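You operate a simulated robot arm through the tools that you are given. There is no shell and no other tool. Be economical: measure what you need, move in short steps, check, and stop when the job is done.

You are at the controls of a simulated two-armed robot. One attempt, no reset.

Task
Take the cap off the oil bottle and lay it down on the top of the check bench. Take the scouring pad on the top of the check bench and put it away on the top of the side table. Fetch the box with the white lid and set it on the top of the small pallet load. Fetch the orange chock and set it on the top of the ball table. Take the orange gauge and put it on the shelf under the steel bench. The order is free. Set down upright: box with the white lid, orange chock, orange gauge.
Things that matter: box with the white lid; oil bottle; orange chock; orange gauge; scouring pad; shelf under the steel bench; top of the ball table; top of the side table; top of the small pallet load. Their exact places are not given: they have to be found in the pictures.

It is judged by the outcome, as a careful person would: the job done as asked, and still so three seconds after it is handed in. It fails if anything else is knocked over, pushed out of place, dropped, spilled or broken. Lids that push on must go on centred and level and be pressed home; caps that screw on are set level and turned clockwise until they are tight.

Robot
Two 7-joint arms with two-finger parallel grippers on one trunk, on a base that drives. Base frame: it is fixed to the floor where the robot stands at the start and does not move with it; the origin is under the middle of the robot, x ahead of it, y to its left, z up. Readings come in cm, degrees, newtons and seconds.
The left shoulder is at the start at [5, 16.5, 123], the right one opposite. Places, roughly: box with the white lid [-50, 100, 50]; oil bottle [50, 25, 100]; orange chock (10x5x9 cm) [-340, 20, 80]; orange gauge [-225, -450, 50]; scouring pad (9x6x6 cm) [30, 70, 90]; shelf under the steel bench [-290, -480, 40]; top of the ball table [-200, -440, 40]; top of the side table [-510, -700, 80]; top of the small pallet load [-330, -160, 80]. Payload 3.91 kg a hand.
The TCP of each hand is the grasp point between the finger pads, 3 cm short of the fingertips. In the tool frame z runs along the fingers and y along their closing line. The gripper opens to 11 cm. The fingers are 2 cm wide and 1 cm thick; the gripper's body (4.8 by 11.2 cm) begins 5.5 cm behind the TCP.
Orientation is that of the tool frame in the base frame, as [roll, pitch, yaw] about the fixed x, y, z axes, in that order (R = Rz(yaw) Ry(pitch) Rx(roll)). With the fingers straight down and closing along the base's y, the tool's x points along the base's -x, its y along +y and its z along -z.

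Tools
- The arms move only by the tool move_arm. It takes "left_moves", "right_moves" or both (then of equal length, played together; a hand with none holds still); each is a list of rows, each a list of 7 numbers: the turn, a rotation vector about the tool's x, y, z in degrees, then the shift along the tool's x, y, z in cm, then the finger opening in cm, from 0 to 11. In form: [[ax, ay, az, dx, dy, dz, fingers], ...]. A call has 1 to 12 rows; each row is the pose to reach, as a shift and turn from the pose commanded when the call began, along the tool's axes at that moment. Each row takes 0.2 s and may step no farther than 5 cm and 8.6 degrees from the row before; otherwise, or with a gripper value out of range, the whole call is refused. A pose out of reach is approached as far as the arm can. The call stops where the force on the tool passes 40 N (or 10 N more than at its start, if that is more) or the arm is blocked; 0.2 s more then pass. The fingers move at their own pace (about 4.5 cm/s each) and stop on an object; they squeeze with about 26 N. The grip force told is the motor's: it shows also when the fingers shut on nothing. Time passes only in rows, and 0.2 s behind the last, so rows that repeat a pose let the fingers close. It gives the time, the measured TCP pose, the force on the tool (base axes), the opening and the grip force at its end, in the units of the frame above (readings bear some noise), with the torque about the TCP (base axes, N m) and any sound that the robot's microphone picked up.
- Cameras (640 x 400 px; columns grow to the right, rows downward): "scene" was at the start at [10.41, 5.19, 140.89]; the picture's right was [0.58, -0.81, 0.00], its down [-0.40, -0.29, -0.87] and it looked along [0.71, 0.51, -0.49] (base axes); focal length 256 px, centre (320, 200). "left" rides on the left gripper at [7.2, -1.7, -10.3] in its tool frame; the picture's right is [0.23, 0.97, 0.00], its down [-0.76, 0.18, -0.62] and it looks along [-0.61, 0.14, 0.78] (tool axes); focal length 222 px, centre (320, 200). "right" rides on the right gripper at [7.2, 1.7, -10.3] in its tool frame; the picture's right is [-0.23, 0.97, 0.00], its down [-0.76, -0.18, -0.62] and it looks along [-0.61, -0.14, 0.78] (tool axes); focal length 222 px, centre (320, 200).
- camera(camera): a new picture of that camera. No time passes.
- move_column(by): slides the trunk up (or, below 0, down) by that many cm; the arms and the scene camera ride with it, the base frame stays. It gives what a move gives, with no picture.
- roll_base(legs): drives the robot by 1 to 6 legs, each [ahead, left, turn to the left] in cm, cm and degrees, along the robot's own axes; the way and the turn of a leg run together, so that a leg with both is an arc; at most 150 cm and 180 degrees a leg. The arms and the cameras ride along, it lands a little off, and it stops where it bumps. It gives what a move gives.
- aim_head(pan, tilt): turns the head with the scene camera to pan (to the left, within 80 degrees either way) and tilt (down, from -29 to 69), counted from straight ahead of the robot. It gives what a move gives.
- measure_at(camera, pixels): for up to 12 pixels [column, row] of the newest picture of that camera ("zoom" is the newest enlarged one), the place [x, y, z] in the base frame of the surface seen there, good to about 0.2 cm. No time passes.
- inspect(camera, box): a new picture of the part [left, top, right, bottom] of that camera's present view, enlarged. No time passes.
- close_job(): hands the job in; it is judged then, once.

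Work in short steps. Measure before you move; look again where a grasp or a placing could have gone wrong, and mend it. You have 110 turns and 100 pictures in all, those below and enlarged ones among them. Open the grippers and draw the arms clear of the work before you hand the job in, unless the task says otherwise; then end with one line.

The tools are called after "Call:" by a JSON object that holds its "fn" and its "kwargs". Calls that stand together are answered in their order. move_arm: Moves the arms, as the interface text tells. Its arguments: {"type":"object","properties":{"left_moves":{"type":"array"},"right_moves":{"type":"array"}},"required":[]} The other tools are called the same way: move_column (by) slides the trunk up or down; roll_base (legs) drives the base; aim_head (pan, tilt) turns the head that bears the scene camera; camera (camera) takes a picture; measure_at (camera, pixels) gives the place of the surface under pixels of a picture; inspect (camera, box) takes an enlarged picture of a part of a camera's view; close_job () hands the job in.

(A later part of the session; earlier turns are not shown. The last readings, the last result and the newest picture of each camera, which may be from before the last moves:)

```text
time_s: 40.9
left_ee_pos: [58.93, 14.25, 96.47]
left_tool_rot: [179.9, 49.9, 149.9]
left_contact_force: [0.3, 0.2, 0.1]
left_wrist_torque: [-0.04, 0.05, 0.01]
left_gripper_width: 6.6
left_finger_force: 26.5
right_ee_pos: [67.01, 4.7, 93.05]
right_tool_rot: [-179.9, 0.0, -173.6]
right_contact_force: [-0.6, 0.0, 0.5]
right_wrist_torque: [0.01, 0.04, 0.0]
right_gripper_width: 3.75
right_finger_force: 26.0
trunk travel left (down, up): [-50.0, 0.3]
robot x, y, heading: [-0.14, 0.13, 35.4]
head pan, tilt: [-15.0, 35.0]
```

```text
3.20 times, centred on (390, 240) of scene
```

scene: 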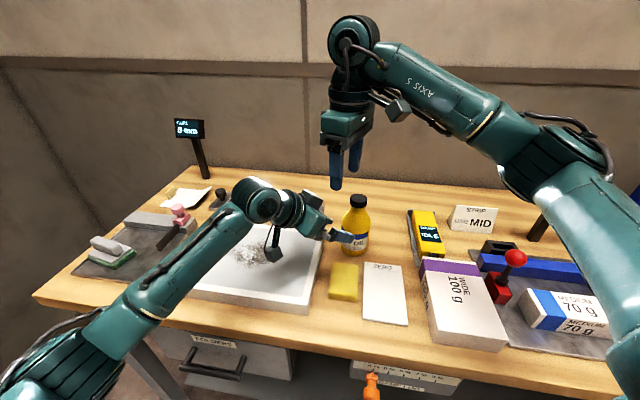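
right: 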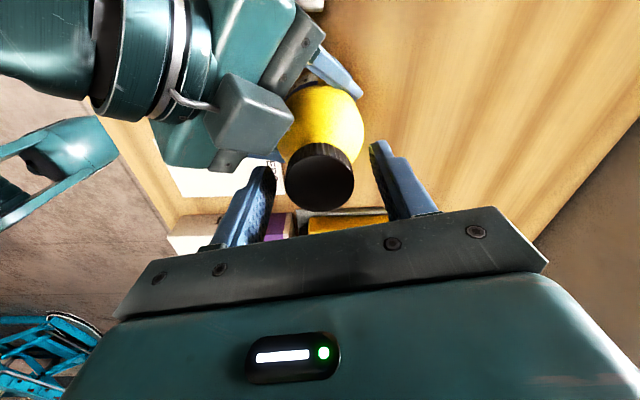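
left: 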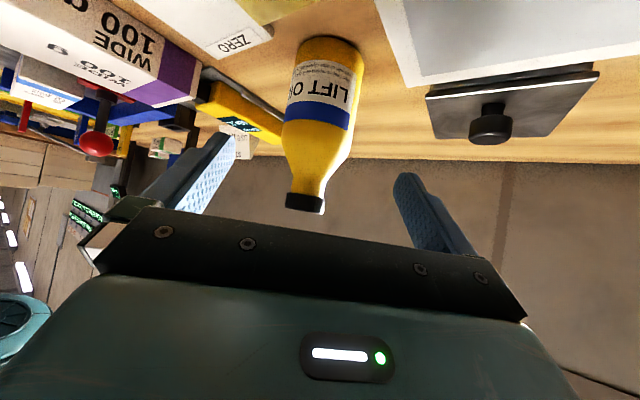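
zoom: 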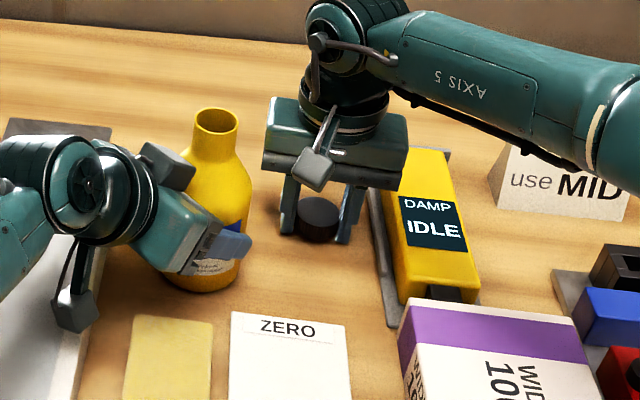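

Cap is just above the bench with no contact. I open the right hand narrowly (to 5 cm, the rail is near) and rise, while the left lets the bottle go and backs off.

Call:
{"fn": "move_arm", "kwargs": {"right_moves": [[0, 0, 0, 0, 0, 0, 4.2], [0, 0, 0, 0, 0, 0, 5], [0, 0, 0, 0, 0, 0, 5], [0, 0, 0, 0, 0, -3, 5], [0, 0, 0, 0, 0, -7, 5], [0, 0, 0, 0, 0, -11, 5], [0, 0, 0, 0, 0, -15, 5], [0, 0, 0, 0, -4, -18, 5], [0, 0, 0, 4, -6, -20, 5], [0, 0, 0, 8, -8, -22, 5]], "left_moves": [[0, 0, 0, 0, 0, 0, 6.6], [0, 0, 0, 0, 0, 0, 7.2], [0, 0, 0, 0, 0, 0, 9], [0, 0, 0, 0, 0, 0, 11], [0, 0, 0, 0, 0, -1, 11], [0, 0, 0, 0, 0, -5, 11], [0, 0, 0, 0, 0, -9, 11], [0, 0, 0, 0, 0, -13, 11], [0, 0, 0, 0, 0, -17, 11], [0, 0, 0, 0, 0, -21, 11]]}}

Call:
{"fn": "camera", "kwargs": {"camera": "scene"}}

```text
time_s: 43.0
left_ee_pos: [44.73, 22.07, 110.43]
left_tool_rot: [179.9, 50.0, 149.9]
left_contact_force: [0.4, -0.5, 0.8]
left_wrist_torque: [0.01, 0.02, 0.0]
left_gripper_width: 11.02
left_finger_force: 0.1
right_ee_pos: [59.9, -4.13, 115.23]
right_tool_rot: [179.9, 0.1, -173.8]
right_contact_force: [-0.4, 0.0, 0.6]
right_wrist_torque: [0.03, -0.03, 0.01]
right_gripper_width: 5.0
right_finger_force: 0.0
trunk travel left (down, up): [-50.0, 0.3]
robot x, y, heading: [-0.13, -0.13, 35.4]
head pan, tilt: [-15.0, 35.0]
```

```text
73 pictures are left
```

scene: 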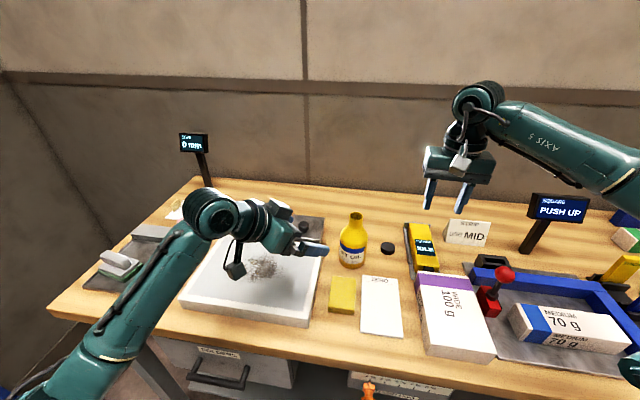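

The cap lies on the bench at (387,247) and the bottle stands open and upright. Next the scouring pad: I raise the left hand out of the way and look toward the pad.

Call:
{"fn": "move_arm", "kwargs": {"left_moves": [[0, 0, 0, -3.5, 0, -3, 11], [0, 0, 0, -7, 0, -6, 11], [0, 0, 0, -7, 3, -10, 11], [0, 8, 0, -7, 6, -13, 11], [0, 16, 0, -7, 9, -13, 11], [0, 24, 0, -7, 12, -13, 11], [0, 32, 0, -7, 15, -13, 11], [0, 40, 0, -7, 18, -13, 11], [0, 48, 0, -7, 21, -13, 11], [0, 50, 0, -7, 24, -13, 11]]}}

Call:
{"fn": "aim_head", "kwargs": {"pan": 25, "tilt": 35}}

Call:
{"fn": "camera", "kwargs": {"camera": "scene"}}

Call:
{"fn": "camera", "kwargs": {"camera": "left"}}

```text
time_s: 45.2
left_ee_pos: [45.76, 44.56, 122.67]
left_tool_rot: [179.8, 0.3, 149.8]
left_contact_force: [0.5, 0.7, 0.8]
left_wrist_torque: [-0.01, -0.01, -0.02]
left_gripper_width: 11.03
left_finger_force: 0.1
left hand out of reach, approached as far as the arm can: row 9, 10
right_ee_pos: [60.02, -4.08, 114.93]
right_tool_rot: [180.0, 0.0, -173.7]
right_contact_force: [-0.5, -0.1, -0.2]
right_wrist_torque: [-0.01, 0.02, 0.07]
right_gripper_width: 5.04
right_finger_force: 0.0
trunk travel left (down, up): [-50.0, 0.3]
robot x, y, heading: [-0.32, 0.15, 35.6]
head pan, tilt: [-15.0, 35.0]
```

```text
time_s: 46.3
left_ee_pos: [45.73, 44.65, 122.6]
left_tool_rot: [-180.0, 0.3, 149.9]
left_contact_force: [0.4, 0.6, 0.2]
left_wrist_torque: [-0.01, 0.02, 0.0]
left_gripper_width: 10.99
left_finger_force: 0.0
right_ee_pos: [60.0, -4.11, 115.0]
right_tool_rot: [-180.0, 0.0, -173.7]
right_contact_force: [-0.8, 0.3, -0.3]
right_wrist_torque: [0.0, -0.02, 0.01]
right_gripper_width: 4.99
right_finger_force: 0.1
trunk travel left (down, up): [-50.0, 0.3]
robot x, y, heading: [0.01, -0.1, 35.5]
head pan, tilt: [25.0, 35.0]
```

```text
72 pictures are left
```

scene: 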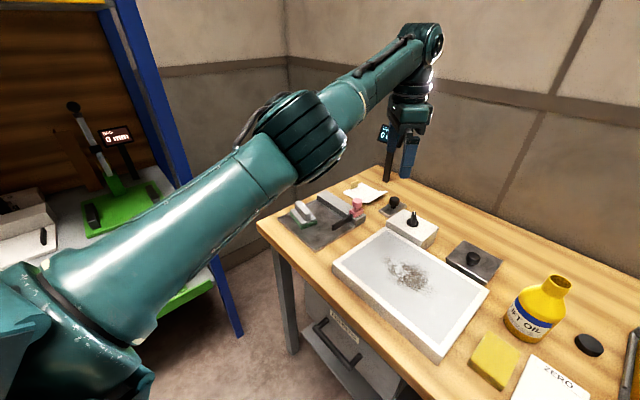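

```text
71 pictures are left
```

left: 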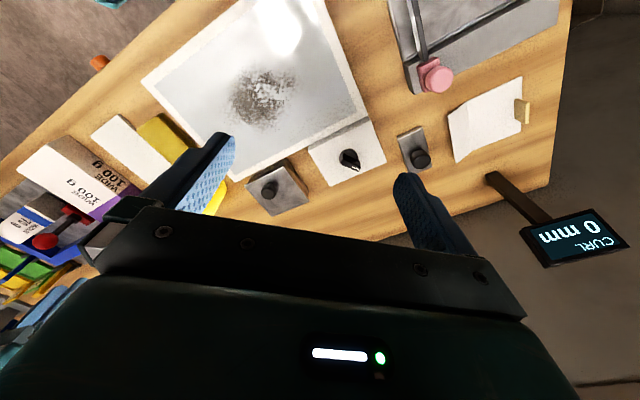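

The pad is at (303,212). I zoom and measure it.

Call:
{"fn": "inspect", "kwargs": {"camera": "scene", "box": [270, 180, 370, 250]}}

Call:
{"fn": "measure_at", "kwargs": {"camera": "zoom", "pixels": [[200, 155], [160, 140], [240, 225], [180, 195], [270, 215], [160, 185], [215, 260], [285, 240], [230, 170], [200, 190], [120, 230], [240, 190]]}}

```text
5.71 times, centred on (320, 215) of scene
```

zoom: 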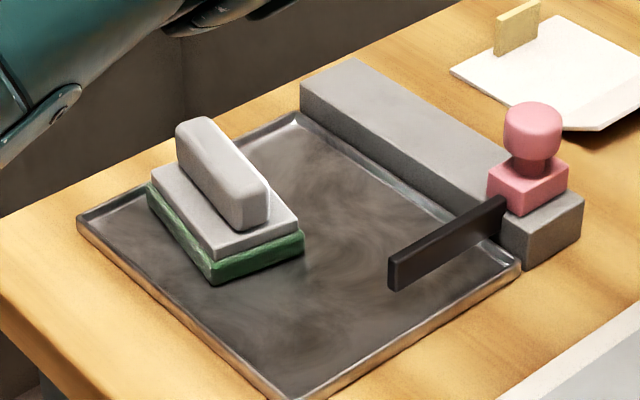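

```text
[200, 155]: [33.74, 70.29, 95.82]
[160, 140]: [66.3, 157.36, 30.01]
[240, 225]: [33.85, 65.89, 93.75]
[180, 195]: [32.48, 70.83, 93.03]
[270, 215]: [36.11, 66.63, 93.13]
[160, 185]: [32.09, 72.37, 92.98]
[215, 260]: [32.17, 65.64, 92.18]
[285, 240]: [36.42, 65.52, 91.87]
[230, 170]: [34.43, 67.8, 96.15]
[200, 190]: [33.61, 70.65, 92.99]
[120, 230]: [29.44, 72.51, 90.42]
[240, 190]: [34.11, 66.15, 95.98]
```

The pad (centre ≈ (34.3, 69.5), handle along y, top z 96) is beyond the left arm's reach from here. I drive left along the bench and square up to it.

Call:
{"fn": "roll_base", "kwargs": {"legs": [[14.3, 31.9, 0], [0, 0, -20]]}}

Call:
{"fn": "aim_head", "kwargs": {"pan": 30, "tilt": 45}}

Call:
{"fn": "camera", "kwargs": {"camera": "scene"}}

```text
time_s: 49.6
left_ee_pos: [51.82, 60.02, 122.58]
left_tool_rot: [179.8, 0.3, 129.9]
left_contact_force: [0.0, 0.0, -0.4]
left_wrist_torque: [-0.01, 0.0, -0.01]
left_gripper_width: 11.0
left_finger_force: 0.0
right_ee_pos: [48.23, 9.2, 114.97]
right_tool_rot: [179.9, 0.1, 166.1]
right_contact_force: [0.0, -0.4, -0.7]
right_wrist_torque: [0.02, -0.03, -0.02]
right_gripper_width: 5.02
right_finger_force: 0.0
trunk travel left (down, up): [-50.0, 0.3]
robot x, y, heading: [-6.64, 33.94, 15.1]
head pan, tilt: [25.0, 35.0]
```

```text
time_s: 50.4
left_ee_pos: [51.74, 60.03, 122.67]
left_tool_rot: [180.0, 0.3, 129.8]
left_contact_force: [0.3, -0.8, 0.2]
left_wrist_torque: [0.01, 0.01, 0.03]
left_gripper_width: 11.0
left_finger_force: 0.0
right_ee_pos: [48.39, 9.4, 114.99]
right_tool_rot: [-180.0, 0.0, 166.1]
right_contact_force: [0.0, -0.2, 0.0]
right_wrist_torque: [0.03, 0.01, 0.01]
right_gripper_width: 5.03
right_finger_force: 0.1
trunk travel left (down, up): [-50.0, 0.3]
robot x, y, heading: [-6.78, 33.89, 15.2]
head pan, tilt: [30.0, 45.0]
```

```text
69 pictures are left
```

scene: 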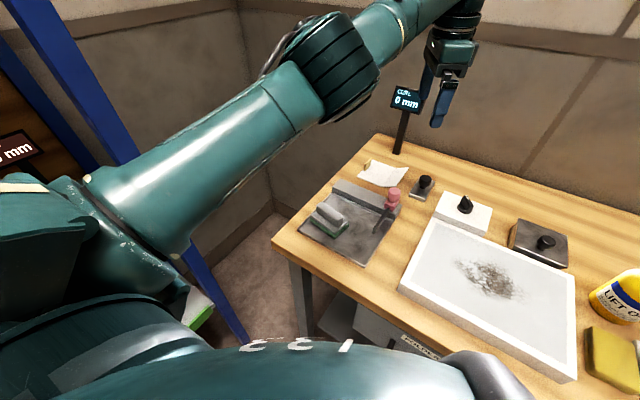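

I turn the left wrist counter-clockwise toward yaw −90 (fingers closing along x) while moving above the pad.

Call:
{"fn": "move_arm", "kwargs": {"left_moves": [[0, 0, -8.4, 1.5, -0.6, 0.5, 8], [0, 0, -16.8, 3.1, -1.2, 1, 6], [0, 0, -25.2, 4.6, -1.8, 2, 6], [0, 0, -33.6, 6.2, -2.4, 3, 6], [0, 0, -42, 7.7, -3, 4, 6], [0, 0, -50.4, 9.2, -3.6, 5, 6], [0, 0, -58.8, 10.8, -4.2, 6, 6], [0, 0, -67.2, 12.3, -4.8, 7, 6], [0, 0, -75.6, 13.9, -5.4, 8, 6], [0, 0, -84, 15.4, -6, 9, 6], [0, 0, -92.4, 17, -6.6, 10, 6], [0, 0, -100.8, 18.5, -7.2, 10.7, 6]]}}

Call:
{"fn": "move_arm", "kwargs": {"left_moves": [[0, 0, -8, 0, 0, 0, 6], [0, 0, -16, 0, 0, 0, 6], [0, 0, -24, 0, 0, 0, 6], [0, 0, -32, 0, 0, 0, 6], [0, 0, -39, 0, 0, 0, 6], [0, 0, -39, 0, 0, 0, 6]]}}

Call:
{"fn": "camera", "kwargs": {"camera": "left"}}

Call:
{"fn": "inspect", "kwargs": {"camera": "scene", "box": [260, 150, 420, 270]}}

```text
time_s: 53.0
left_ee_pos: [34.33, 69.48, 111.93]
left_tool_rot: [-179.7, 0.0, -129.2]
left_contact_force: [-1.0, -0.3, 0.1]
left_wrist_torque: [-0.01, 0.0, 0.02]
left_gripper_width: 6.0
left_finger_force: 0.0
right_ee_pos: [48.21, 9.23, 115.02]
right_tool_rot: [-179.9, -0.1, 166.0]
right_contact_force: [-0.3, -0.4, -0.5]
right_wrist_torque: [0.01, 0.02, 0.03]
right_gripper_width: 4.98
right_finger_force: 0.1
trunk travel left (down, up): [-50.0, 0.3]
robot x, y, heading: [-6.74, 34.04, 15.2]
head pan, tilt: [30.0, 45.0]
```

```text
time_s: 54.4
left_ee_pos: [34.5, 69.51, 111.87]
left_tool_rot: [-179.8, -0.2, -90.3]
left_contact_force: [-0.5, -1.1, 0.0]
left_wrist_torque: [-0.02, -0.02, 0.03]
left_gripper_width: 6.02
left_finger_force: 0.1
right_ee_pos: [48.38, 9.29, 114.93]
right_tool_rot: [-180.0, 0.0, 166.2]
right_contact_force: [0.6, 0.4, 0.7]
right_wrist_torque: [0.0, 0.0, 0.01]
right_gripper_width: 5.02
right_finger_force: 0.1
trunk travel left (down, up): [-50.0, 0.3]
robot x, y, heading: [-6.44, 33.96, 15.4]
head pan, tilt: [30.0, 45.0]
```

```text
68 pictures are left
```

left: 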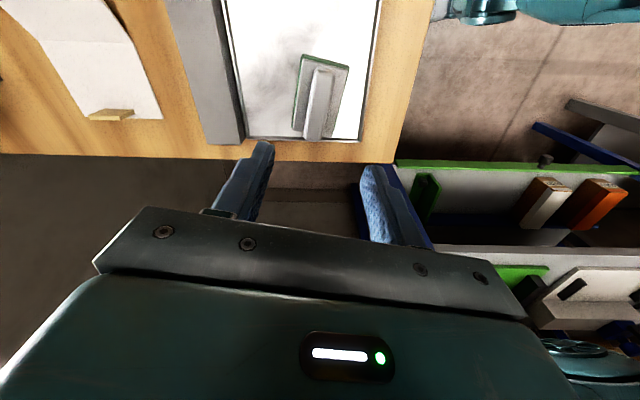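

```text
3.33 times, centred on (340, 210) of scene
```

zoom: 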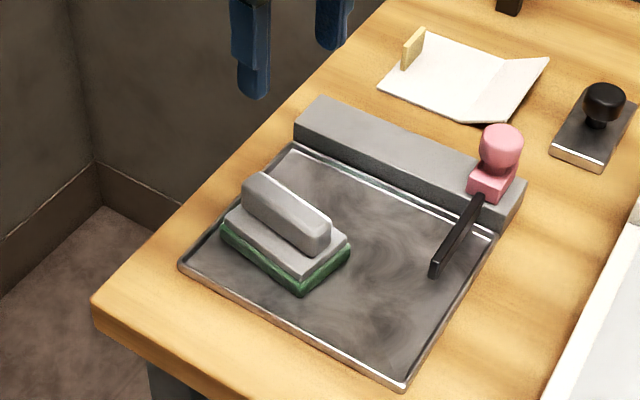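

In the left view the handle runs from (322,68) to (314,138), slightly rotated. I measure it.

Call:
{"fn": "measure_at", "kwargs": {"camera": "left", "pixels": [[322, 72], [318, 105], [316, 75], [327, 75], [311, 110], [324, 110], [302, 110], [338, 110], [298, 125], [303, 60], [348, 70]]}}

Call:
{"fn": "measure_at", "kwargs": {"camera": "zoom", "pixels": [[255, 185], [285, 215], [315, 235], [265, 180], [300, 235], [320, 222], [270, 195]]}}

```text
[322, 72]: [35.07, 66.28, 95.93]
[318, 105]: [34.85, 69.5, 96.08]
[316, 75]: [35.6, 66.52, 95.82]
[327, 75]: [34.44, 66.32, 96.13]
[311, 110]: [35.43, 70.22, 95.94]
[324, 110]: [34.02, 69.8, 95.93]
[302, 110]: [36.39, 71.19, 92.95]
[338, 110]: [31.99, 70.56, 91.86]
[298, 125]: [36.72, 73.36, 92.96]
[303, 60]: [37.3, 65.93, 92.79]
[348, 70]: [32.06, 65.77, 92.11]
```

```text
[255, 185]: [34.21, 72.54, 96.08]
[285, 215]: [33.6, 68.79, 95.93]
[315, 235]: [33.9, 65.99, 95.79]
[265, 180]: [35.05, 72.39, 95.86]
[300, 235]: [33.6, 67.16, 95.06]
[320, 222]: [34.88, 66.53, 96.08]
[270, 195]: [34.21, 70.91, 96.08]
```

Handle centre ≈ (34.7, 69.4), 2 cm wide, along y. I lower to z 96.4 and close.

Call:
{"fn": "move_arm", "kwargs": {"left_moves": [[0, 0, 0, 0, 0, 4, 6], [0, 0, 0, 0, 0, 8, 6], [0, 0, 0, 0, 0, 12, 6], [0, 0, 0, 0, 0, 15.5, 6], [0, 0, 0, 0, 0, 15.5, 6], [0, 0, 0, 0, 0, 15.5, 3], [0, 0, 0, 0, 0, 15.5, 1], [0, 0, 0, 0, 0, 15.5, 1], [0, 0, 0, 0, 0, 15.5, 1]]}}

Call:
{"fn": "move_arm", "kwargs": {"left_moves": [[0, 0, 0, 0, 0, -4, 1], [0, 0, 0, 0, 0, -8, 1], [0, 0, 0, 0, 0, -12, 1], [0, 0, 0, 0, 0, -16, 1], [0, 0, 0, 0, 0, -20, 1]]}}

Call:
{"fn": "camera", "kwargs": {"camera": "left"}}

```text
time_s: 56.4
left_ee_pos: [34.42, 69.47, 96.3]
left_tool_rot: [-179.8, -0.3, -90.4]
left_contact_force: [0.1, 0.5, 0.1]
left_wrist_torque: [-0.05, 0.02, 0.02]
left_gripper_width: 2.35
left_finger_force: 26.2
right_ee_pos: [48.44, 9.27, 114.92]
right_tool_rot: [-180.0, 0.0, 166.1]
right_contact_force: [-0.5, -0.6, -0.2]
right_wrist_torque: [-0.02, 0.01, -0.01]
right_gripper_width: 5.01
right_finger_force: 0.0
trunk travel left (down, up): [-50.0, 0.3]
robot x, y, heading: [-6.57, 33.51, 15.3]
head pan, tilt: [30.0, 45.0]
```

```text
time_s: 57.6
left_ee_pos: [34.49, 69.65, 116.4]
left_tool_rot: [-179.8, -0.2, -90.4]
left_contact_force: [-0.1, -0.1, -1.1]
left_wrist_torque: [-0.01, -0.02, 0.01]
left_gripper_width: 2.37
left_finger_force: 25.6
right_ee_pos: [48.29, 9.19, 115.01]
right_tool_rot: [179.9, 0.0, 166.2]
right_contact_force: [0.3, 0.3, -0.7]
right_wrist_torque: [-0.01, 0.0, -0.01]
right_gripper_width: 5.02
right_finger_force: 0.0
trunk travel left (down, up): [-50.0, 0.3]
robot x, y, heading: [-6.78, 34.22, 15.5]
head pan, tilt: [30.0, 45.0]
```

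```text
66 pictures are left
```

left: 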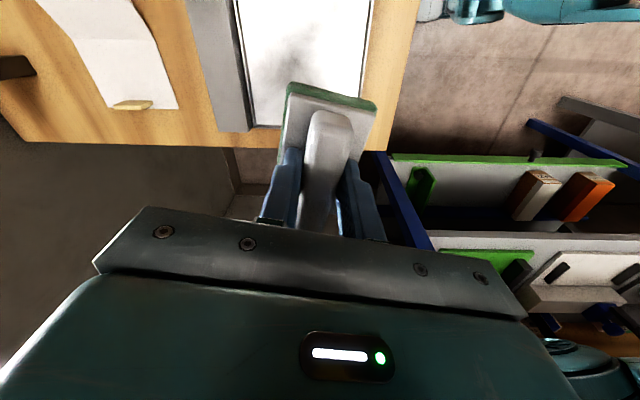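

The pad is held by its handle. I back away from the bench and look left for the white-lidded box.

Call:
{"fn": "roll_base", "kwargs": {"legs": [[-45, 0, 0]]}}

Call:
{"fn": "aim_head", "kwargs": {"pan": 78, "tilt": 25}}

Call:
{"fn": "camera", "kwargs": {"camera": "scene"}}

```text
time_s: 60.2
left_ee_pos: [-7.43, 57.81, 116.35]
left_tool_rot: [-179.7, -0.2, -90.8]
left_contact_force: [-0.2, 0.5, -0.2]
left_wrist_torque: [0.0, -0.02, 0.0]
left_gripper_width: 2.38
left_finger_force: 26.2
right_ee_pos: [6.13, -2.5, 114.96]
right_tool_rot: [180.0, -0.1, 165.7]
right_contact_force: [0.0, -0.7, 0.9]
right_wrist_torque: [-0.02, 0.02, -0.01]
right_gripper_width: 5.0
right_finger_force: 0.1
trunk travel left (down, up): [-50.0, 0.3]
robot x, y, heading: [-48.7, 22.51, 15.3]
head pan, tilt: [30.0, 45.0]
```

```text
time_s: 61.4
left_ee_pos: [-7.42, 57.88, 116.33]
left_tool_rot: [-179.9, -0.3, -90.7]
left_contact_force: [-0.2, -0.1, -0.2]
left_wrist_torque: [0.03, 0.0, -0.01]
left_gripper_width: 2.34
left_finger_force: 26.4
right_ee_pos: [6.11, -2.42, 114.89]
right_tool_rot: [-180.0, 0.0, 165.8]
right_contact_force: [-0.6, -0.1, -1.1]
right_wrist_torque: [-0.04, 0.01, 0.0]
right_gripper_width: 5.01
right_finger_force: 0.1
trunk travel left (down, up): [-50.0, 0.3]
robot x, y, heading: [-48.65, 22.65, 14.8]
head pan, tilt: [78.0, 25.0]
```

```text
65 pictures are left
```

scene: 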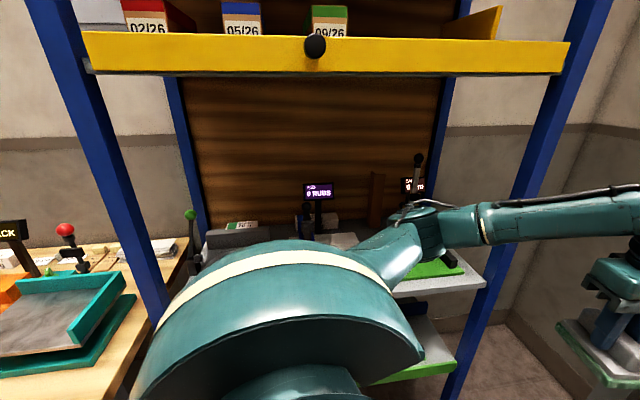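

A rack stands to the left. I measure its posts and shelves before turning to face it.

Call:
{"fn": "measure_at", "kwargs": {"camera": "scene", "pixels": [[150, 300], [480, 330], [455, 290], [440, 365], [320, 65], [100, 65], [560, 60], [100, 350], [190, 330], [320, 100], [425, 370]]}}

```text
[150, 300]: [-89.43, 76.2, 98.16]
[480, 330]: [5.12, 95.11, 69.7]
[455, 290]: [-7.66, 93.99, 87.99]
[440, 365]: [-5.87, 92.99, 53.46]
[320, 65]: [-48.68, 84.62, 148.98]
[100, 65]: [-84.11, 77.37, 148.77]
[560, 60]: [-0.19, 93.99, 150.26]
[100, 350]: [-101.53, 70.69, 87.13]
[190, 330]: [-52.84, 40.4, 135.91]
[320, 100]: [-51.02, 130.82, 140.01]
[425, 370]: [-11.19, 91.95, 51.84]
```

Rack front line is about 60 cm from me and parallel to 11°. I turn left 86° to face it and look down into the lower shelf.

Call:
{"fn": "roll_base", "kwargs": {"legs": [[-10, 0, 0], [0, 0, 86]]}}

Call:
{"fn": "aim_head", "kwargs": {"pan": 0, "tilt": 50}}

Call:
{"fn": "camera", "kwargs": {"camera": "scene"}}

Call:
{"fn": "camera", "kwargs": {"camera": "left"}}

```text
time_s: 66.2
left_ee_pos: [-90.76, 63.71, 116.35]
left_tool_rot: [-179.8, -0.2, -5.1]
left_contact_force: [0.0, -0.4, 0.7]
left_wrist_torque: [0.02, -0.02, -0.02]
left_gripper_width: 2.35
left_finger_force: 25.8
right_ee_pos: [-29.58, 72.58, 114.94]
right_tool_rot: [180.0, 0.0, -108.6]
right_contact_force: [-0.5, 0.4, 1.0]
right_wrist_torque: [0.01, 0.0, 0.0]
right_gripper_width: 5.0
right_finger_force: 0.2
trunk travel left (down, up): [-50.0, 0.3]
robot x, y, heading: [-58.51, 19.9, 100.6]
head pan, tilt: [78.0, 25.0]
```

```text
time_s: 67.7
left_ee_pos: [-90.84, 63.65, 116.3]
left_tool_rot: [-179.9, -0.2, -5.0]
left_contact_force: [0.0, 0.1, -1.4]
left_wrist_torque: [-0.02, 0.02, -0.02]
left_gripper_width: 2.39
left_finger_force: 25.4
right_ee_pos: [-29.52, 72.58, 114.97]
right_tool_rot: [-180.0, 0.0, -108.5]
right_contact_force: [-0.5, -0.2, 0.2]
right_wrist_torque: [-0.04, -0.01, 0.03]
right_gripper_width: 5.04
right_finger_force: 0.0
trunk travel left (down, up): [-50.0, 0.3]
robot x, y, heading: [-58.8, 19.7, 100.7]
head pan, tilt: [0.0, 50.0]
```

```text
64 pictures are left
```

scene: 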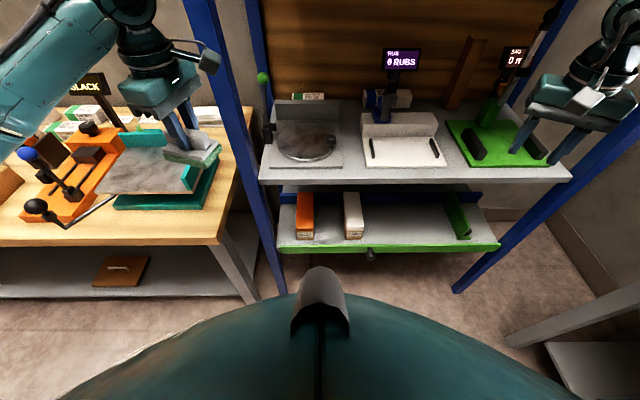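

```text
63 pictures are left
```

left: 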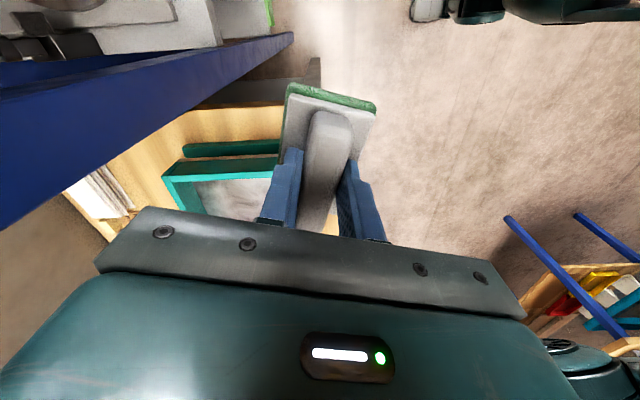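

Two narrow boxes on the lower shelf: orange-lidded (305,215) and white-lidded (353,215). I zoom and measure.

Call:
{"fn": "inspect", "kwargs": {"camera": "scene", "box": [270, 160, 400, 260]}}

Call:
{"fn": "measure_at", "kwargs": {"camera": "zoom", "pixels": [[360, 190], [405, 165], [430, 280], [365, 285], [440, 350], [365, 350], [400, 360], [170, 220], [260, 360], [500, 330], [420, 200], [370, 220]]}}

```text
4.00 times, centred on (335, 210) of scene
```

zoom: 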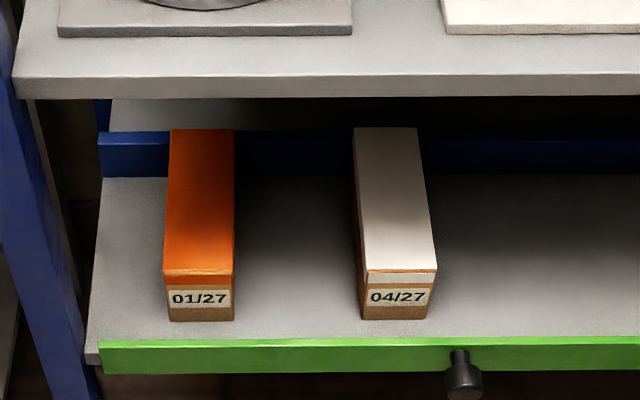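

```text
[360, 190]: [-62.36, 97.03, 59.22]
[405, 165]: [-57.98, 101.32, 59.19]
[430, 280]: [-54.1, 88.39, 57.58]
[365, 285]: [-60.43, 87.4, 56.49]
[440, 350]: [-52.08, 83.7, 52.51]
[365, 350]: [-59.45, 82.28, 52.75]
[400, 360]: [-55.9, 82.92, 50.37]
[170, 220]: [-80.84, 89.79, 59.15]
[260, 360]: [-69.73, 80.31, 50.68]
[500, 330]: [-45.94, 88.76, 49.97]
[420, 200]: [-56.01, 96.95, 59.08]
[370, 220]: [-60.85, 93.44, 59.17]
```

The white-lid box is ~6.4 cm wide, top z 59.2, on the shelf z≈50. I measure its back edge, the lid's rim, the upper shelf's underside edge and the lip.

Call:
{"fn": "measure_at", "kwargs": {"camera": "zoom", "pixels": [[385, 131], [400, 268], [400, 282], [395, 315], [400, 340], [330, 94], [330, 78], [460, 355], [380, 265], [357, 240], [357, 265], [200, 100]]}}

Call:
{"fn": "measure_at", "kwargs": {"camera": "scene", "pixels": [[218, 245], [235, 150], [220, 235], [130, 240], [372, 250]]}}

```text
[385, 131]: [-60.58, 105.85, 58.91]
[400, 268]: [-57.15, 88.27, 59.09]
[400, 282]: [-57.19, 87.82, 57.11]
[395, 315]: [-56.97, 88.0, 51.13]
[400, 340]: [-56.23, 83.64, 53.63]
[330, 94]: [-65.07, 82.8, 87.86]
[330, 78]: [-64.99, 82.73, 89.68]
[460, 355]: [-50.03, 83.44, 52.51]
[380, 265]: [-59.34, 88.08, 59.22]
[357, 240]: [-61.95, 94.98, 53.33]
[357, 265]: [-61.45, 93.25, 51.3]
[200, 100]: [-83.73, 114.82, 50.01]
```

```text
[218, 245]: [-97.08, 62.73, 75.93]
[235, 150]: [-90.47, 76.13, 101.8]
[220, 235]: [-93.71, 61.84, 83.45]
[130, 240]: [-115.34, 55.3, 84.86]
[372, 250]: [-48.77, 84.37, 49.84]
```

The box is 6.4×18×9 cm, centre (−59, 97). I will grip its body from the front with the right hand tilted 50° down. First I tuck the left hand (with the pad) toward the robot and orient the right hand.

Call:
{"fn": "move_arm", "kwargs": {"left_moves": [[0, 0, 0, 1, 3.7, 0, 1], [0, 0, 0, 2, 7.3, 0, 1], [0, 0, 0, 3, 11, 0, 1], [0, 0, 0, 4, 14.6, 0, 1], [0, 0, 0, 5.1, 18.3, 0, 1], [0, 0, 0, 5.1, 18.3, 0, 1]], "right_moves": [[0, 0, -6, 0, 0, 0, 8], [0, 0, -12, 0, 0, 0, 11], [0, 0, -18, 0, 0, 0, 11], [0, 0, -24, 0, 0, 0, 11], [0, 0, -30, 0, 0, 0, 11], [0, 0, -30, 0, 0, 0, 11]]}}

Call:
{"fn": "move_arm", "kwargs": {"right_moves": [[0, -8, 0, 4, 0, 2, 11], [0, -16, 0, 8, 0, 4, 11], [0, -24, 0, 12, 0, 7, 11], [0, -32, 0, 15, 0, 10, 11], [0, -40, 0, 18, 0, 13, 11], [0, -40, 0, 18, 0, 13, 11]]}}

Call:
{"fn": "move_column", "kwargs": {"by": -18}}

Call:
{"fn": "camera", "kwargs": {"camera": "scene"}}

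```text
time_s: 69.1
left_ee_pos: [-87.36, 45.06, 116.4]
left_tool_rot: [-179.8, -0.2, -5.1]
left_contact_force: [0.3, 0.6, -1.2]
left_wrist_torque: [-0.02, -0.01, 0.0]
left_gripper_width: 2.32
left_finger_force: 25.9
right_ee_pos: [-29.61, 72.58, 114.97]
right_tool_rot: [-179.9, 0.0, -78.4]
right_contact_force: [-0.5, -0.2, 0.2]
right_wrist_torque: [0.0, 0.02, 0.03]
right_gripper_width: 11.01
right_finger_force: 0.0
trunk travel left (down, up): [-50.0, 0.3]
robot x, y, heading: [-58.48, 19.74, 100.9]
head pan, tilt: [0.0, 50.0]
```

```text
time_s: 70.5
left_ee_pos: [-87.4, 44.88, 116.4]
left_tool_rot: [-179.8, -0.3, -5.1]
left_contact_force: [-0.3, 0.4, -0.7]
left_wrist_torque: [-0.02, -0.01, 0.03]
left_gripper_width: 2.35
left_finger_force: 26.0
right_ee_pos: [-26.0, 55.25, 101.78]
right_tool_rot: [179.8, 40.2, -78.5]
right_contact_force: [-0.8, -0.4, 0.5]
right_wrist_torque: [0.02, -0.01, 0.05]
right_gripper_width: 11.0
right_finger_force: 0.0
right hand out of reach, approached as far as the arm can: row 5
trunk travel left (down, up): [-50.0, 0.3]
robot x, y, heading: [-58.09, 19.5, 100.4]
head pan, tilt: [0.0, 50.0]
```

```text
time_s: 72.5
left_ee_pos: [-87.36, 45.13, 98.31]
left_tool_rot: [-179.8, -0.3, -5.1]
left_contact_force: [-0.6, -0.6, -1.0]
left_wrist_torque: [0.0, -0.01, 0.0]
left_gripper_width: 2.36
left_finger_force: 26.1
right_ee_pos: [-25.88, 55.32, 83.96]
right_tool_rot: [180.0, 40.0, -78.7]
right_contact_force: [0.3, 0.4, 0.2]
right_wrist_torque: [0.01, -0.02, -0.01]
right_gripper_width: 11.01
right_finger_force: 0.1
trunk travel left (down, up): [-32.0, 18.3]
robot x, y, heading: [-58.36, 19.75, 100.4]
head pan, tilt: [0.0, 50.0]
```

```text
61 pictures are left
```

scene: 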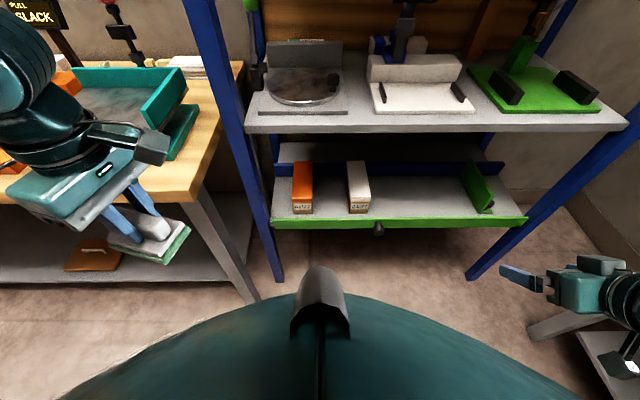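

The right hand is at (−26, 55, 84). I tuck the left in another 10 cm, drive 18 cm ahead, then bring the right hand to the pre-grasp in front of the box.

Call:
{"fn": "move_arm", "kwargs": {"left_moves": [[0, 0, 0, 1.4, 4.8, 0, 1], [0, 0, 0, 2.7, 9.6, 0, 1], [0, 0, 0, 2.7, 9.6, 0, 1]]}}

Call:
{"fn": "roll_base", "kwargs": {"legs": [[18, 0, 0]]}}

Call:
{"fn": "camera", "kwargs": {"camera": "scene"}}

```text
time_s: 73.3
left_ee_pos: [-86.91, 40.6, 100.57]
left_tool_rot: [-179.8, -0.2, -5.1]
left_contact_force: [-0.1, 0.3, -0.8]
left_wrist_torque: [0.03, 0.0, -0.01]
left_gripper_width: 2.32
left_finger_force: 25.9
left hand out of reach, approached as far as the arm can: row 1, 2, 3
right_ee_pos: [-25.88, 55.26, 83.8]
right_tool_rot: [179.8, 39.9, -78.6]
right_contact_force: [-0.4, 0.1, 0.4]
right_wrist_torque: [0.01, -0.03, 0.0]
right_gripper_width: 11.04
right_finger_force: 0.0
trunk travel left (down, up): [-32.0, 18.3]
robot x, y, heading: [-58.12, 20.19, 100.5]
head pan, tilt: [0.0, 50.0]
```

```text
time_s: 74.8
left_ee_pos: [-90.34, 58.39, 100.62]
left_tool_rot: [-179.8, -0.3, -5.1]
left_contact_force: [-0.3, 0.2, -1.1]
left_wrist_torque: [-0.01, 0.0, 0.04]
left_gripper_width: 2.36
left_finger_force: 26.0
right_ee_pos: [-29.28, 73.19, 83.88]
right_tool_rot: [179.9, 40.0, -78.5]
right_contact_force: [-0.4, 0.1, -0.6]
right_wrist_torque: [0.0, -0.03, -0.01]
right_gripper_width: 10.99
right_finger_force: 0.1
trunk travel left (down, up): [-32.0, 18.3]
robot x, y, heading: [-61.51, 37.48, 100.7]
head pan, tilt: [0.0, 50.0]
```

```text
60 pictures are left
```

scene: 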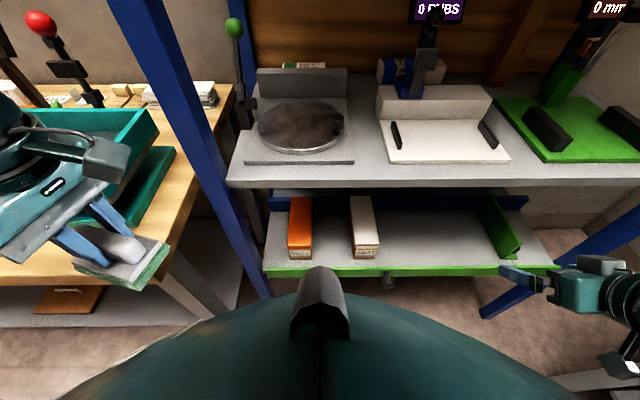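

I bring the right hand to the pre-grasp point (−56, 82, 69), 20 cm back along the tool axis.

Call:
{"fn": "move_arm", "kwargs": {"right_moves": [[0, 0, 0, -0.19, 3.5, 2.9, 11], [0, 0, 0, -0.38, 7, 5.8, 11], [0, 0, 0, -0.57, 10.5, 8.7, 11], [0, 0, 0, -0.75, 13.9, 11.7, 11], [0, 0, 0, -0.94, 17.4, 14.6, 11], [0, 0, 0, -1.13, 20.9, 17.5, 11], [0, 0, 0, -1.32, 24.4, 20.4, 11], [0, 0, 0, -1.32, 24.4, 20.4, 11]]}}

Call:
{"fn": "camera", "kwargs": {"camera": "right"}}

Call:
{"fn": "camera", "kwargs": {"camera": "scene"}}

```text
time_s: 76.6
left_ee_pos: [-90.56, 58.28, 100.55]
left_tool_rot: [-179.6, -0.5, -5.1]
left_contact_force: [-1.3, -0.2, -0.2]
left_wrist_torque: [0.06, -0.09, -0.04]
left_gripper_width: 2.33
left_finger_force: 26.5
right_ee_pos: [-58.77, 82.66, 70.6]
right_tool_rot: [176.6, 40.8, -81.1]
right_contact_force: [10.5, -0.8, -7.2]
right_wrist_torque: [0.53, 0.69, 0.59]
right_gripper_width: 11.0
right_finger_force: 0.0
right hand out of reach, approached as far as the arm can: row 2, 3, 4, 5, 6, 7
trunk travel left (down, up): [-32.0, 18.3]
robot x, y, heading: [-61.4, 37.84, 100.6]
head pan, tilt: [0.0, 50.0]
```

```text
59 pictures are left
```

right: 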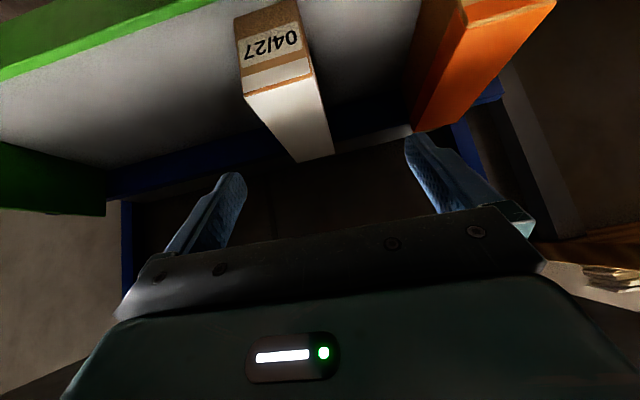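

```text
58 pictures are left
```

scene: 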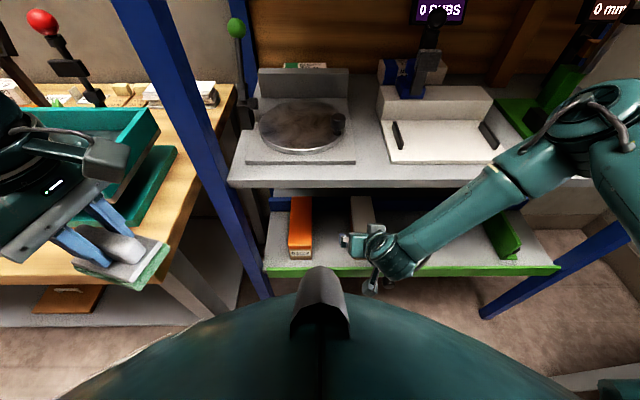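

A 10 N side force shows: the right forearm or elbow is likely leaning on the rack's upper shelf. I back the base off 10 cm and re-check.

Call:
{"fn": "roll_base", "kwargs": {"legs": [[-10, 0, 0]]}}

Call:
{"fn": "camera", "kwargs": {"camera": "scene"}}

```text
time_s: 77.8
left_ee_pos: [-88.42, 48.51, 100.59]
left_tool_rot: [-179.8, -0.2, -5.1]
left_contact_force: [-0.5, -0.1, -1.4]
left_wrist_torque: [0.02, -0.01, 0.01]
left_gripper_width: 2.36
left_finger_force: 26.1
right_ee_pos: [-54.48, 72.43, 69.44]
right_tool_rot: [-179.7, 39.7, -78.6]
right_contact_force: [-0.9, -0.4, 0.8]
right_wrist_torque: [0.03, -0.03, -0.01]
right_gripper_width: 10.99
right_finger_force: 0.2
trunk travel left (down, up): [-32.0, 18.3]
robot x, y, heading: [-59.76, 27.75, 100.7]
head pan, tilt: [0.0, 50.0]
```

```text
57 pictures are left
```

scene: 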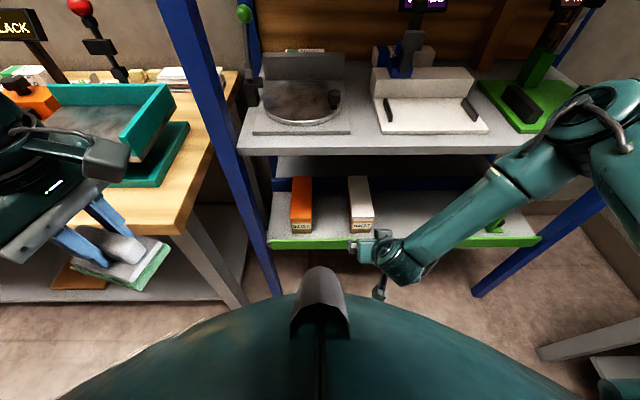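

No contact now. I measure the forearm/elbow against the rack plane before advancing.

Call:
{"fn": "measure_at", "kwargs": {"camera": "scene", "pixels": [[590, 90], [560, 130], [530, 170], [480, 200], [430, 225], [395, 265], [620, 60], [520, 150], [520, 110], [380, 240]]}}

```text
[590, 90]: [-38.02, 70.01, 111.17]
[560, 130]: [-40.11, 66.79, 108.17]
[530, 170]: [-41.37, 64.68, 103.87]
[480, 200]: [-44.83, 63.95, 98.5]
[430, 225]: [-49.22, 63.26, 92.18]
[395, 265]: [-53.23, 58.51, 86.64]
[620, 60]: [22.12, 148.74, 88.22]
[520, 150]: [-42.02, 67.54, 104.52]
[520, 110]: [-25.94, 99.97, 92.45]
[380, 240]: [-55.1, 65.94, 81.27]
```

The elbow is high (−38, 70, 111) and would foul the shelf as the hand goes in. With a lower trunk the arm lies flatter behind the rack plane, so I lower it in two steps while lifting the right hand.

Call:
{"fn": "move_column", "kwargs": {"by": -14}}

Call:
{"fn": "move_arm", "kwargs": {"right_moves": [[0, 0, 0, -2.7, 0, -3.2, 11], [0, 0, 0, -5.4, 0, -6.4, 11], [0, 0, 0, -8.1, 0, -9.6, 11], [0, 0, 0, -9.6, 0, -11.5, 11]]}}

Call:
{"fn": "move_column", "kwargs": {"by": -15}}

Call:
{"fn": "camera", "kwargs": {"camera": "scene"}}

```text
time_s: 79.4
left_ee_pos: [-88.37, 48.63, 86.58]
left_tool_rot: [-179.7, -0.1, -5.2]
left_contact_force: [-0.4, 0.0, -0.1]
left_wrist_torque: [0.01, 0.04, 0.0]
left_gripper_width: 2.34
left_finger_force: 26.0
right_ee_pos: [-54.4, 72.57, 55.48]
right_tool_rot: [-179.7, 39.8, -78.6]
right_contact_force: [0.6, -0.3, 0.8]
right_wrist_torque: [-0.01, -0.02, -0.01]
right_gripper_width: 10.99
right_finger_force: 0.1
trunk travel left (down, up): [-18.0, 32.3]
robot x, y, heading: [-59.9, 27.42, 100.8]
head pan, tilt: [0.0, 50.0]
```

```text
time_s: 80.4
left_ee_pos: [-88.45, 48.74, 86.72]
left_tool_rot: [-179.8, -0.2, -5.1]
left_contact_force: [-0.6, -0.3, -1.1]
left_wrist_torque: [0.03, -0.01, 0.0]
left_gripper_width: 2.36
left_finger_force: 25.6
right_ee_pos: [-54.6, 72.46, 70.62]
right_tool_rot: [-179.7, 39.6, -78.5]
right_contact_force: [-0.9, 0.1, -0.5]
right_wrist_torque: [0.02, 0.01, 0.01]
right_gripper_width: 10.99
right_finger_force: 0.1
trunk travel left (down, up): [-18.0, 32.3]
robot x, y, heading: [-59.82, 27.64, 100.4]
head pan, tilt: [0.0, 50.0]
```

```text
time_s: 82.2
left_ee_pos: [-88.49, 48.66, 71.56]
left_tool_rot: [-179.8, -0.2, -5.0]
left_contact_force: [0.4, 0.0, -0.7]
left_wrist_torque: [0.03, -0.03, 0.02]
left_gripper_width: 2.32
left_finger_force: 26.2
right_ee_pos: [-54.6, 72.62, 55.59]
right_tool_rot: [-179.7, 39.7, -78.6]
right_contact_force: [0.4, 0.0, 0.1]
right_wrist_torque: [0.03, -0.01, 0.04]
right_gripper_width: 11.01
right_finger_force: 0.1
trunk travel left (down, up): [-3.0, 47.3]
robot x, y, heading: [-60.29, 27.93, 100.7]
head pan, tilt: [0.0, 50.0]
```

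```text
56 pictures are left
```

scene: 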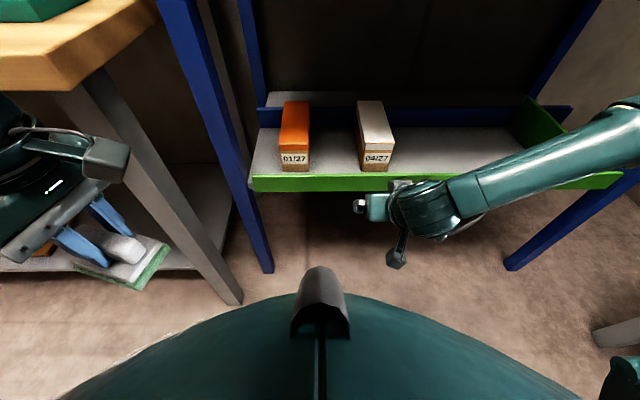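

Now the arm lies to the side. I raise the hand and move to the pre-grasp point.

Call:
{"fn": "move_arm", "kwargs": {"right_moves": [[0, 0, 0, -3, 0, -3.6, 11], [0, 0, 0, -6, 0, -7.2, 11], [0, 0, 0, -9, 0, -10.7, 11], [0, 0, 0, -12.5, -0.3, -7.4, 11], [0, 0, 0, -16.1, -0.5, -4.1, 11], [0, 0, 0, -16.1, -0.5, -4.1, 11]]}}

Call:
{"fn": "camera", "kwargs": {"camera": "scene"}}

Call:
{"fn": "camera", "kwargs": {"camera": "right"}}

```text
time_s: 83.6
left_ee_pos: [-88.4, 48.68, 71.66]
left_tool_rot: [-179.9, -0.3, -5.1]
left_contact_force: [0.4, 0.1, -0.7]
left_wrist_torque: [-0.04, -0.01, 0.05]
left_gripper_width: 2.32
left_finger_force: 26.0
right_ee_pos: [-55.79, 82.13, 68.94]
right_tool_rot: [-179.8, 39.7, -78.6]
right_contact_force: [-0.3, -1.0, 0.4]
right_wrist_torque: [0.02, 0.05, 0.02]
right_gripper_width: 10.99
right_finger_force: 0.0
trunk travel left (down, up): [-3.0, 47.3]
robot x, y, heading: [-59.78, 28.18, 100.6]
head pan, tilt: [0.0, 50.0]
```

```text
55 pictures are left
```

scene: 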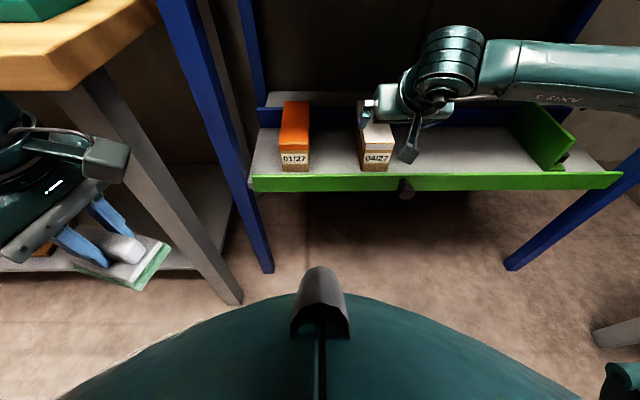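

```text
54 pictures are left
```

right: 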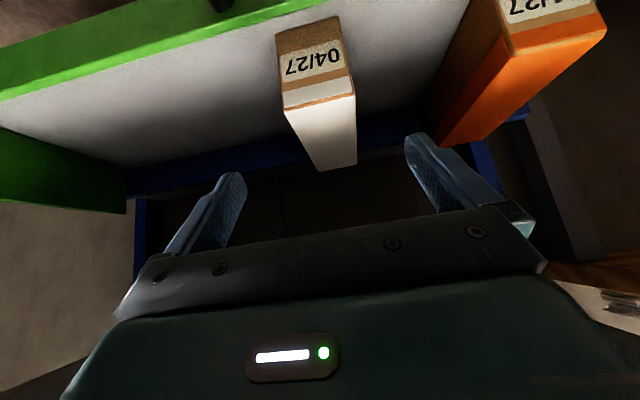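

The box is centred between the fingers. I advance 20 cm along the tool axis and close.

Call:
{"fn": "move_arm", "kwargs": {"right_moves": [[0, 0, 0, 0, 0, 4, 11], [0, 0, 0, 0, 0, 8, 11], [0, 0, 0, 0, 0, 12, 11], [0, 0, 0, 0, 0, 16, 11], [0, 0, 0, 0, 0, 19.8, 11], [0, 0, 0, 0, 0, 19.8, 11]]}}

Call:
{"fn": "camera", "kwargs": {"camera": "scene"}}

```text
time_s: 84.8
left_ee_pos: [-88.19, 48.52, 71.75]
left_tool_rot: [-179.6, -0.2, -5.3]
left_contact_force: [-0.5, 0.4, -0.2]
left_wrist_torque: [-0.02, -0.03, 0.02]
left_gripper_width: 2.34
left_finger_force: 26.6
right_ee_pos: [-58.29, 93.34, 55.92]
right_tool_rot: [-180.0, 40.0, -78.7]
right_contact_force: [9.3, -26.3, 20.6]
right_wrist_torque: [-0.16, -0.08, 0.09]
right_gripper_width: 11.0
right_finger_force: 0.0
trunk travel left (down, up): [-3.0, 47.3]
robot x, y, heading: [-60.06, 27.77, 100.5]
head pan, tilt: [0.0, 50.0]
stopped in row 5 (right hand): the force on the tool passed its limit (the readings are from after the stop); the commanded pose is now the measured one
```

```text
53 pictures are left
```

scene: 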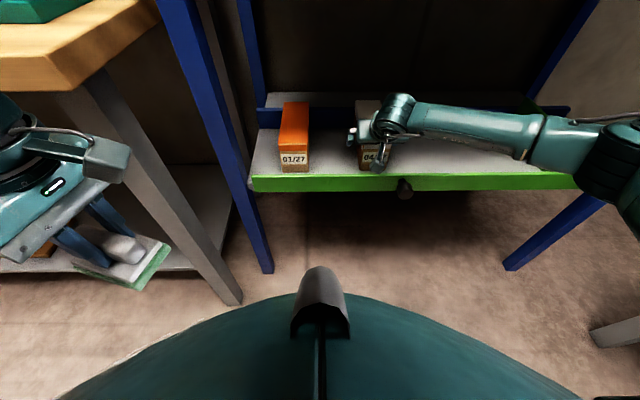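

The palm's lower edge met the lid's front top edge. I back off 6 cm, steepen the hand by 10°, and look where the box is now.

Call:
{"fn": "move_arm", "kwargs": {"right_moves": [[0, 0, 0, 0, 0, -3, 11], [0, 0, 0, 0, 0, -6, 11], [0, 5, 0, 0, 0, -7, 11], [0, 10, 0, 0, 0, -7, 11], [0, 10, 0, 0, 0, -7, 11]]}}

Call:
{"fn": "camera", "kwargs": {"camera": "right"}}

Call:
{"fn": "inspect", "kwargs": {"camera": "scene", "box": [240, 60, 440, 200]}}

```text
time_s: 86.0
left_ee_pos: [-88.33, 48.77, 71.69]
left_tool_rot: [-179.7, -0.3, -5.2]
left_contact_force: [-0.6, -0.6, -1.4]
left_wrist_torque: [0.01, 0.0, -0.04]
left_gripper_width: 2.37
left_finger_force: 26.2
right_ee_pos: [-57.47, 89.01, 60.79]
right_tool_rot: [-179.8, 29.7, -78.8]
right_contact_force: [-0.4, -0.7, 0.0]
right_wrist_torque: [-0.04, -0.01, -0.01]
right_gripper_width: 11.03
right_finger_force: 0.1
trunk travel left (down, up): [-3.0, 47.3]
robot x, y, heading: [-59.85, 27.88, 100.3]
head pan, tilt: [0.0, 50.0]
```

```text
52 pictures are left
```

right: 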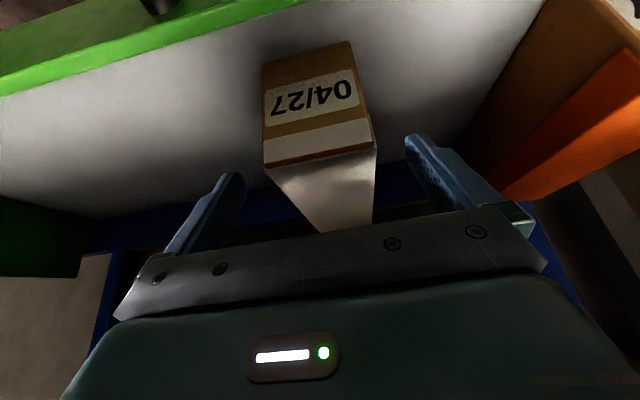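

```text
2.86 times, centred on (340, 130) of scene
```

zoom: 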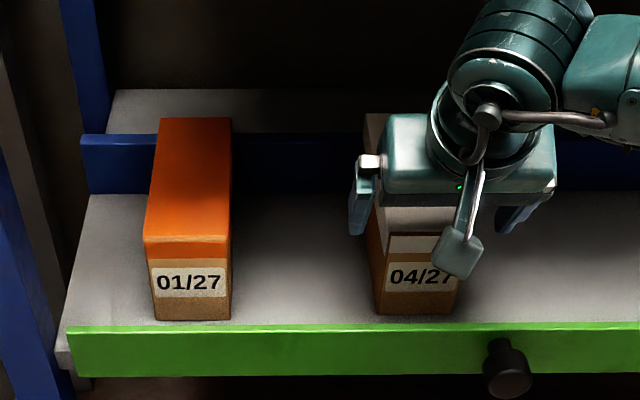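

I measure the box's front edges from the right camera to fix the final grasp.

Call:
{"fn": "measure_at", "kwargs": {"camera": "right", "pixels": [[268, 160], [370, 143], [320, 155], [320, 170], [318, 145], [265, 100], [355, 95], [310, 55], [320, 215], [270, 130], [363, 125]]}}

```text
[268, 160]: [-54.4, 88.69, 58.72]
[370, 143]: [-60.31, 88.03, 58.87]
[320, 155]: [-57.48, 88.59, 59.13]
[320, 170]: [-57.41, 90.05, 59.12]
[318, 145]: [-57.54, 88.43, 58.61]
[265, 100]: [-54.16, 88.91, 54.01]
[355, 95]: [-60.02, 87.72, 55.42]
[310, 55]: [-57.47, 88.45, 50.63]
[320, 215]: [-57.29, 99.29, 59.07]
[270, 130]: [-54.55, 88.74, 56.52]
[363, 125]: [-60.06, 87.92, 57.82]
```

Front face mid is (−57.3, 88.4). I move to TCP (−58.2, 92.9, 55.4) and close.

Call:
{"fn": "move_arm", "kwargs": {"right_moves": [[0, 0, 0, -0.77, 0, 2, 11], [0, 0, 0, -0.77, 0, 4.5, 11], [0, 0, 0, -0.77, 0, 6.6, 11], [0, 0, 0, -0.77, 0, 6.6, 11], [0, 0, 0, -0.77, 0, 6.6, 8], [0, 0, 0, -0.77, 0, 6.6, 5], [0, 0, 0, -0.77, 0, 6.6, 5], [0, 0, 0, -0.77, 0, 6.6, 5]]}}

Call:
{"fn": "camera", "kwargs": {"camera": "right"}}

```text
time_s: 87.8
left_ee_pos: [-88.36, 48.83, 71.52]
left_tool_rot: [-179.8, -0.3, -5.2]
left_contact_force: [0.3, 0.1, -0.7]
left_wrist_torque: [0.01, 0.04, 0.0]
left_gripper_width: 2.36
left_finger_force: 25.9
right_ee_pos: [-58.1, 93.04, 55.57]
right_tool_rot: [-180.0, 29.8, -78.8]
right_contact_force: [-0.8, -0.5, 0.5]
right_wrist_torque: [-0.05, 0.14, 0.09]
right_gripper_width: 6.79
right_finger_force: 25.6
trunk travel left (down, up): [-3.0, 47.3]
robot x, y, heading: [-60.03, 27.51, 100.5]
head pan, tilt: [0.0, 50.0]
```

```text
50 pictures are left
```

right: 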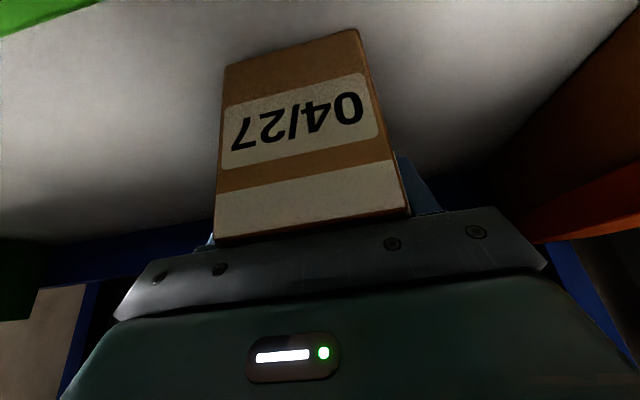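

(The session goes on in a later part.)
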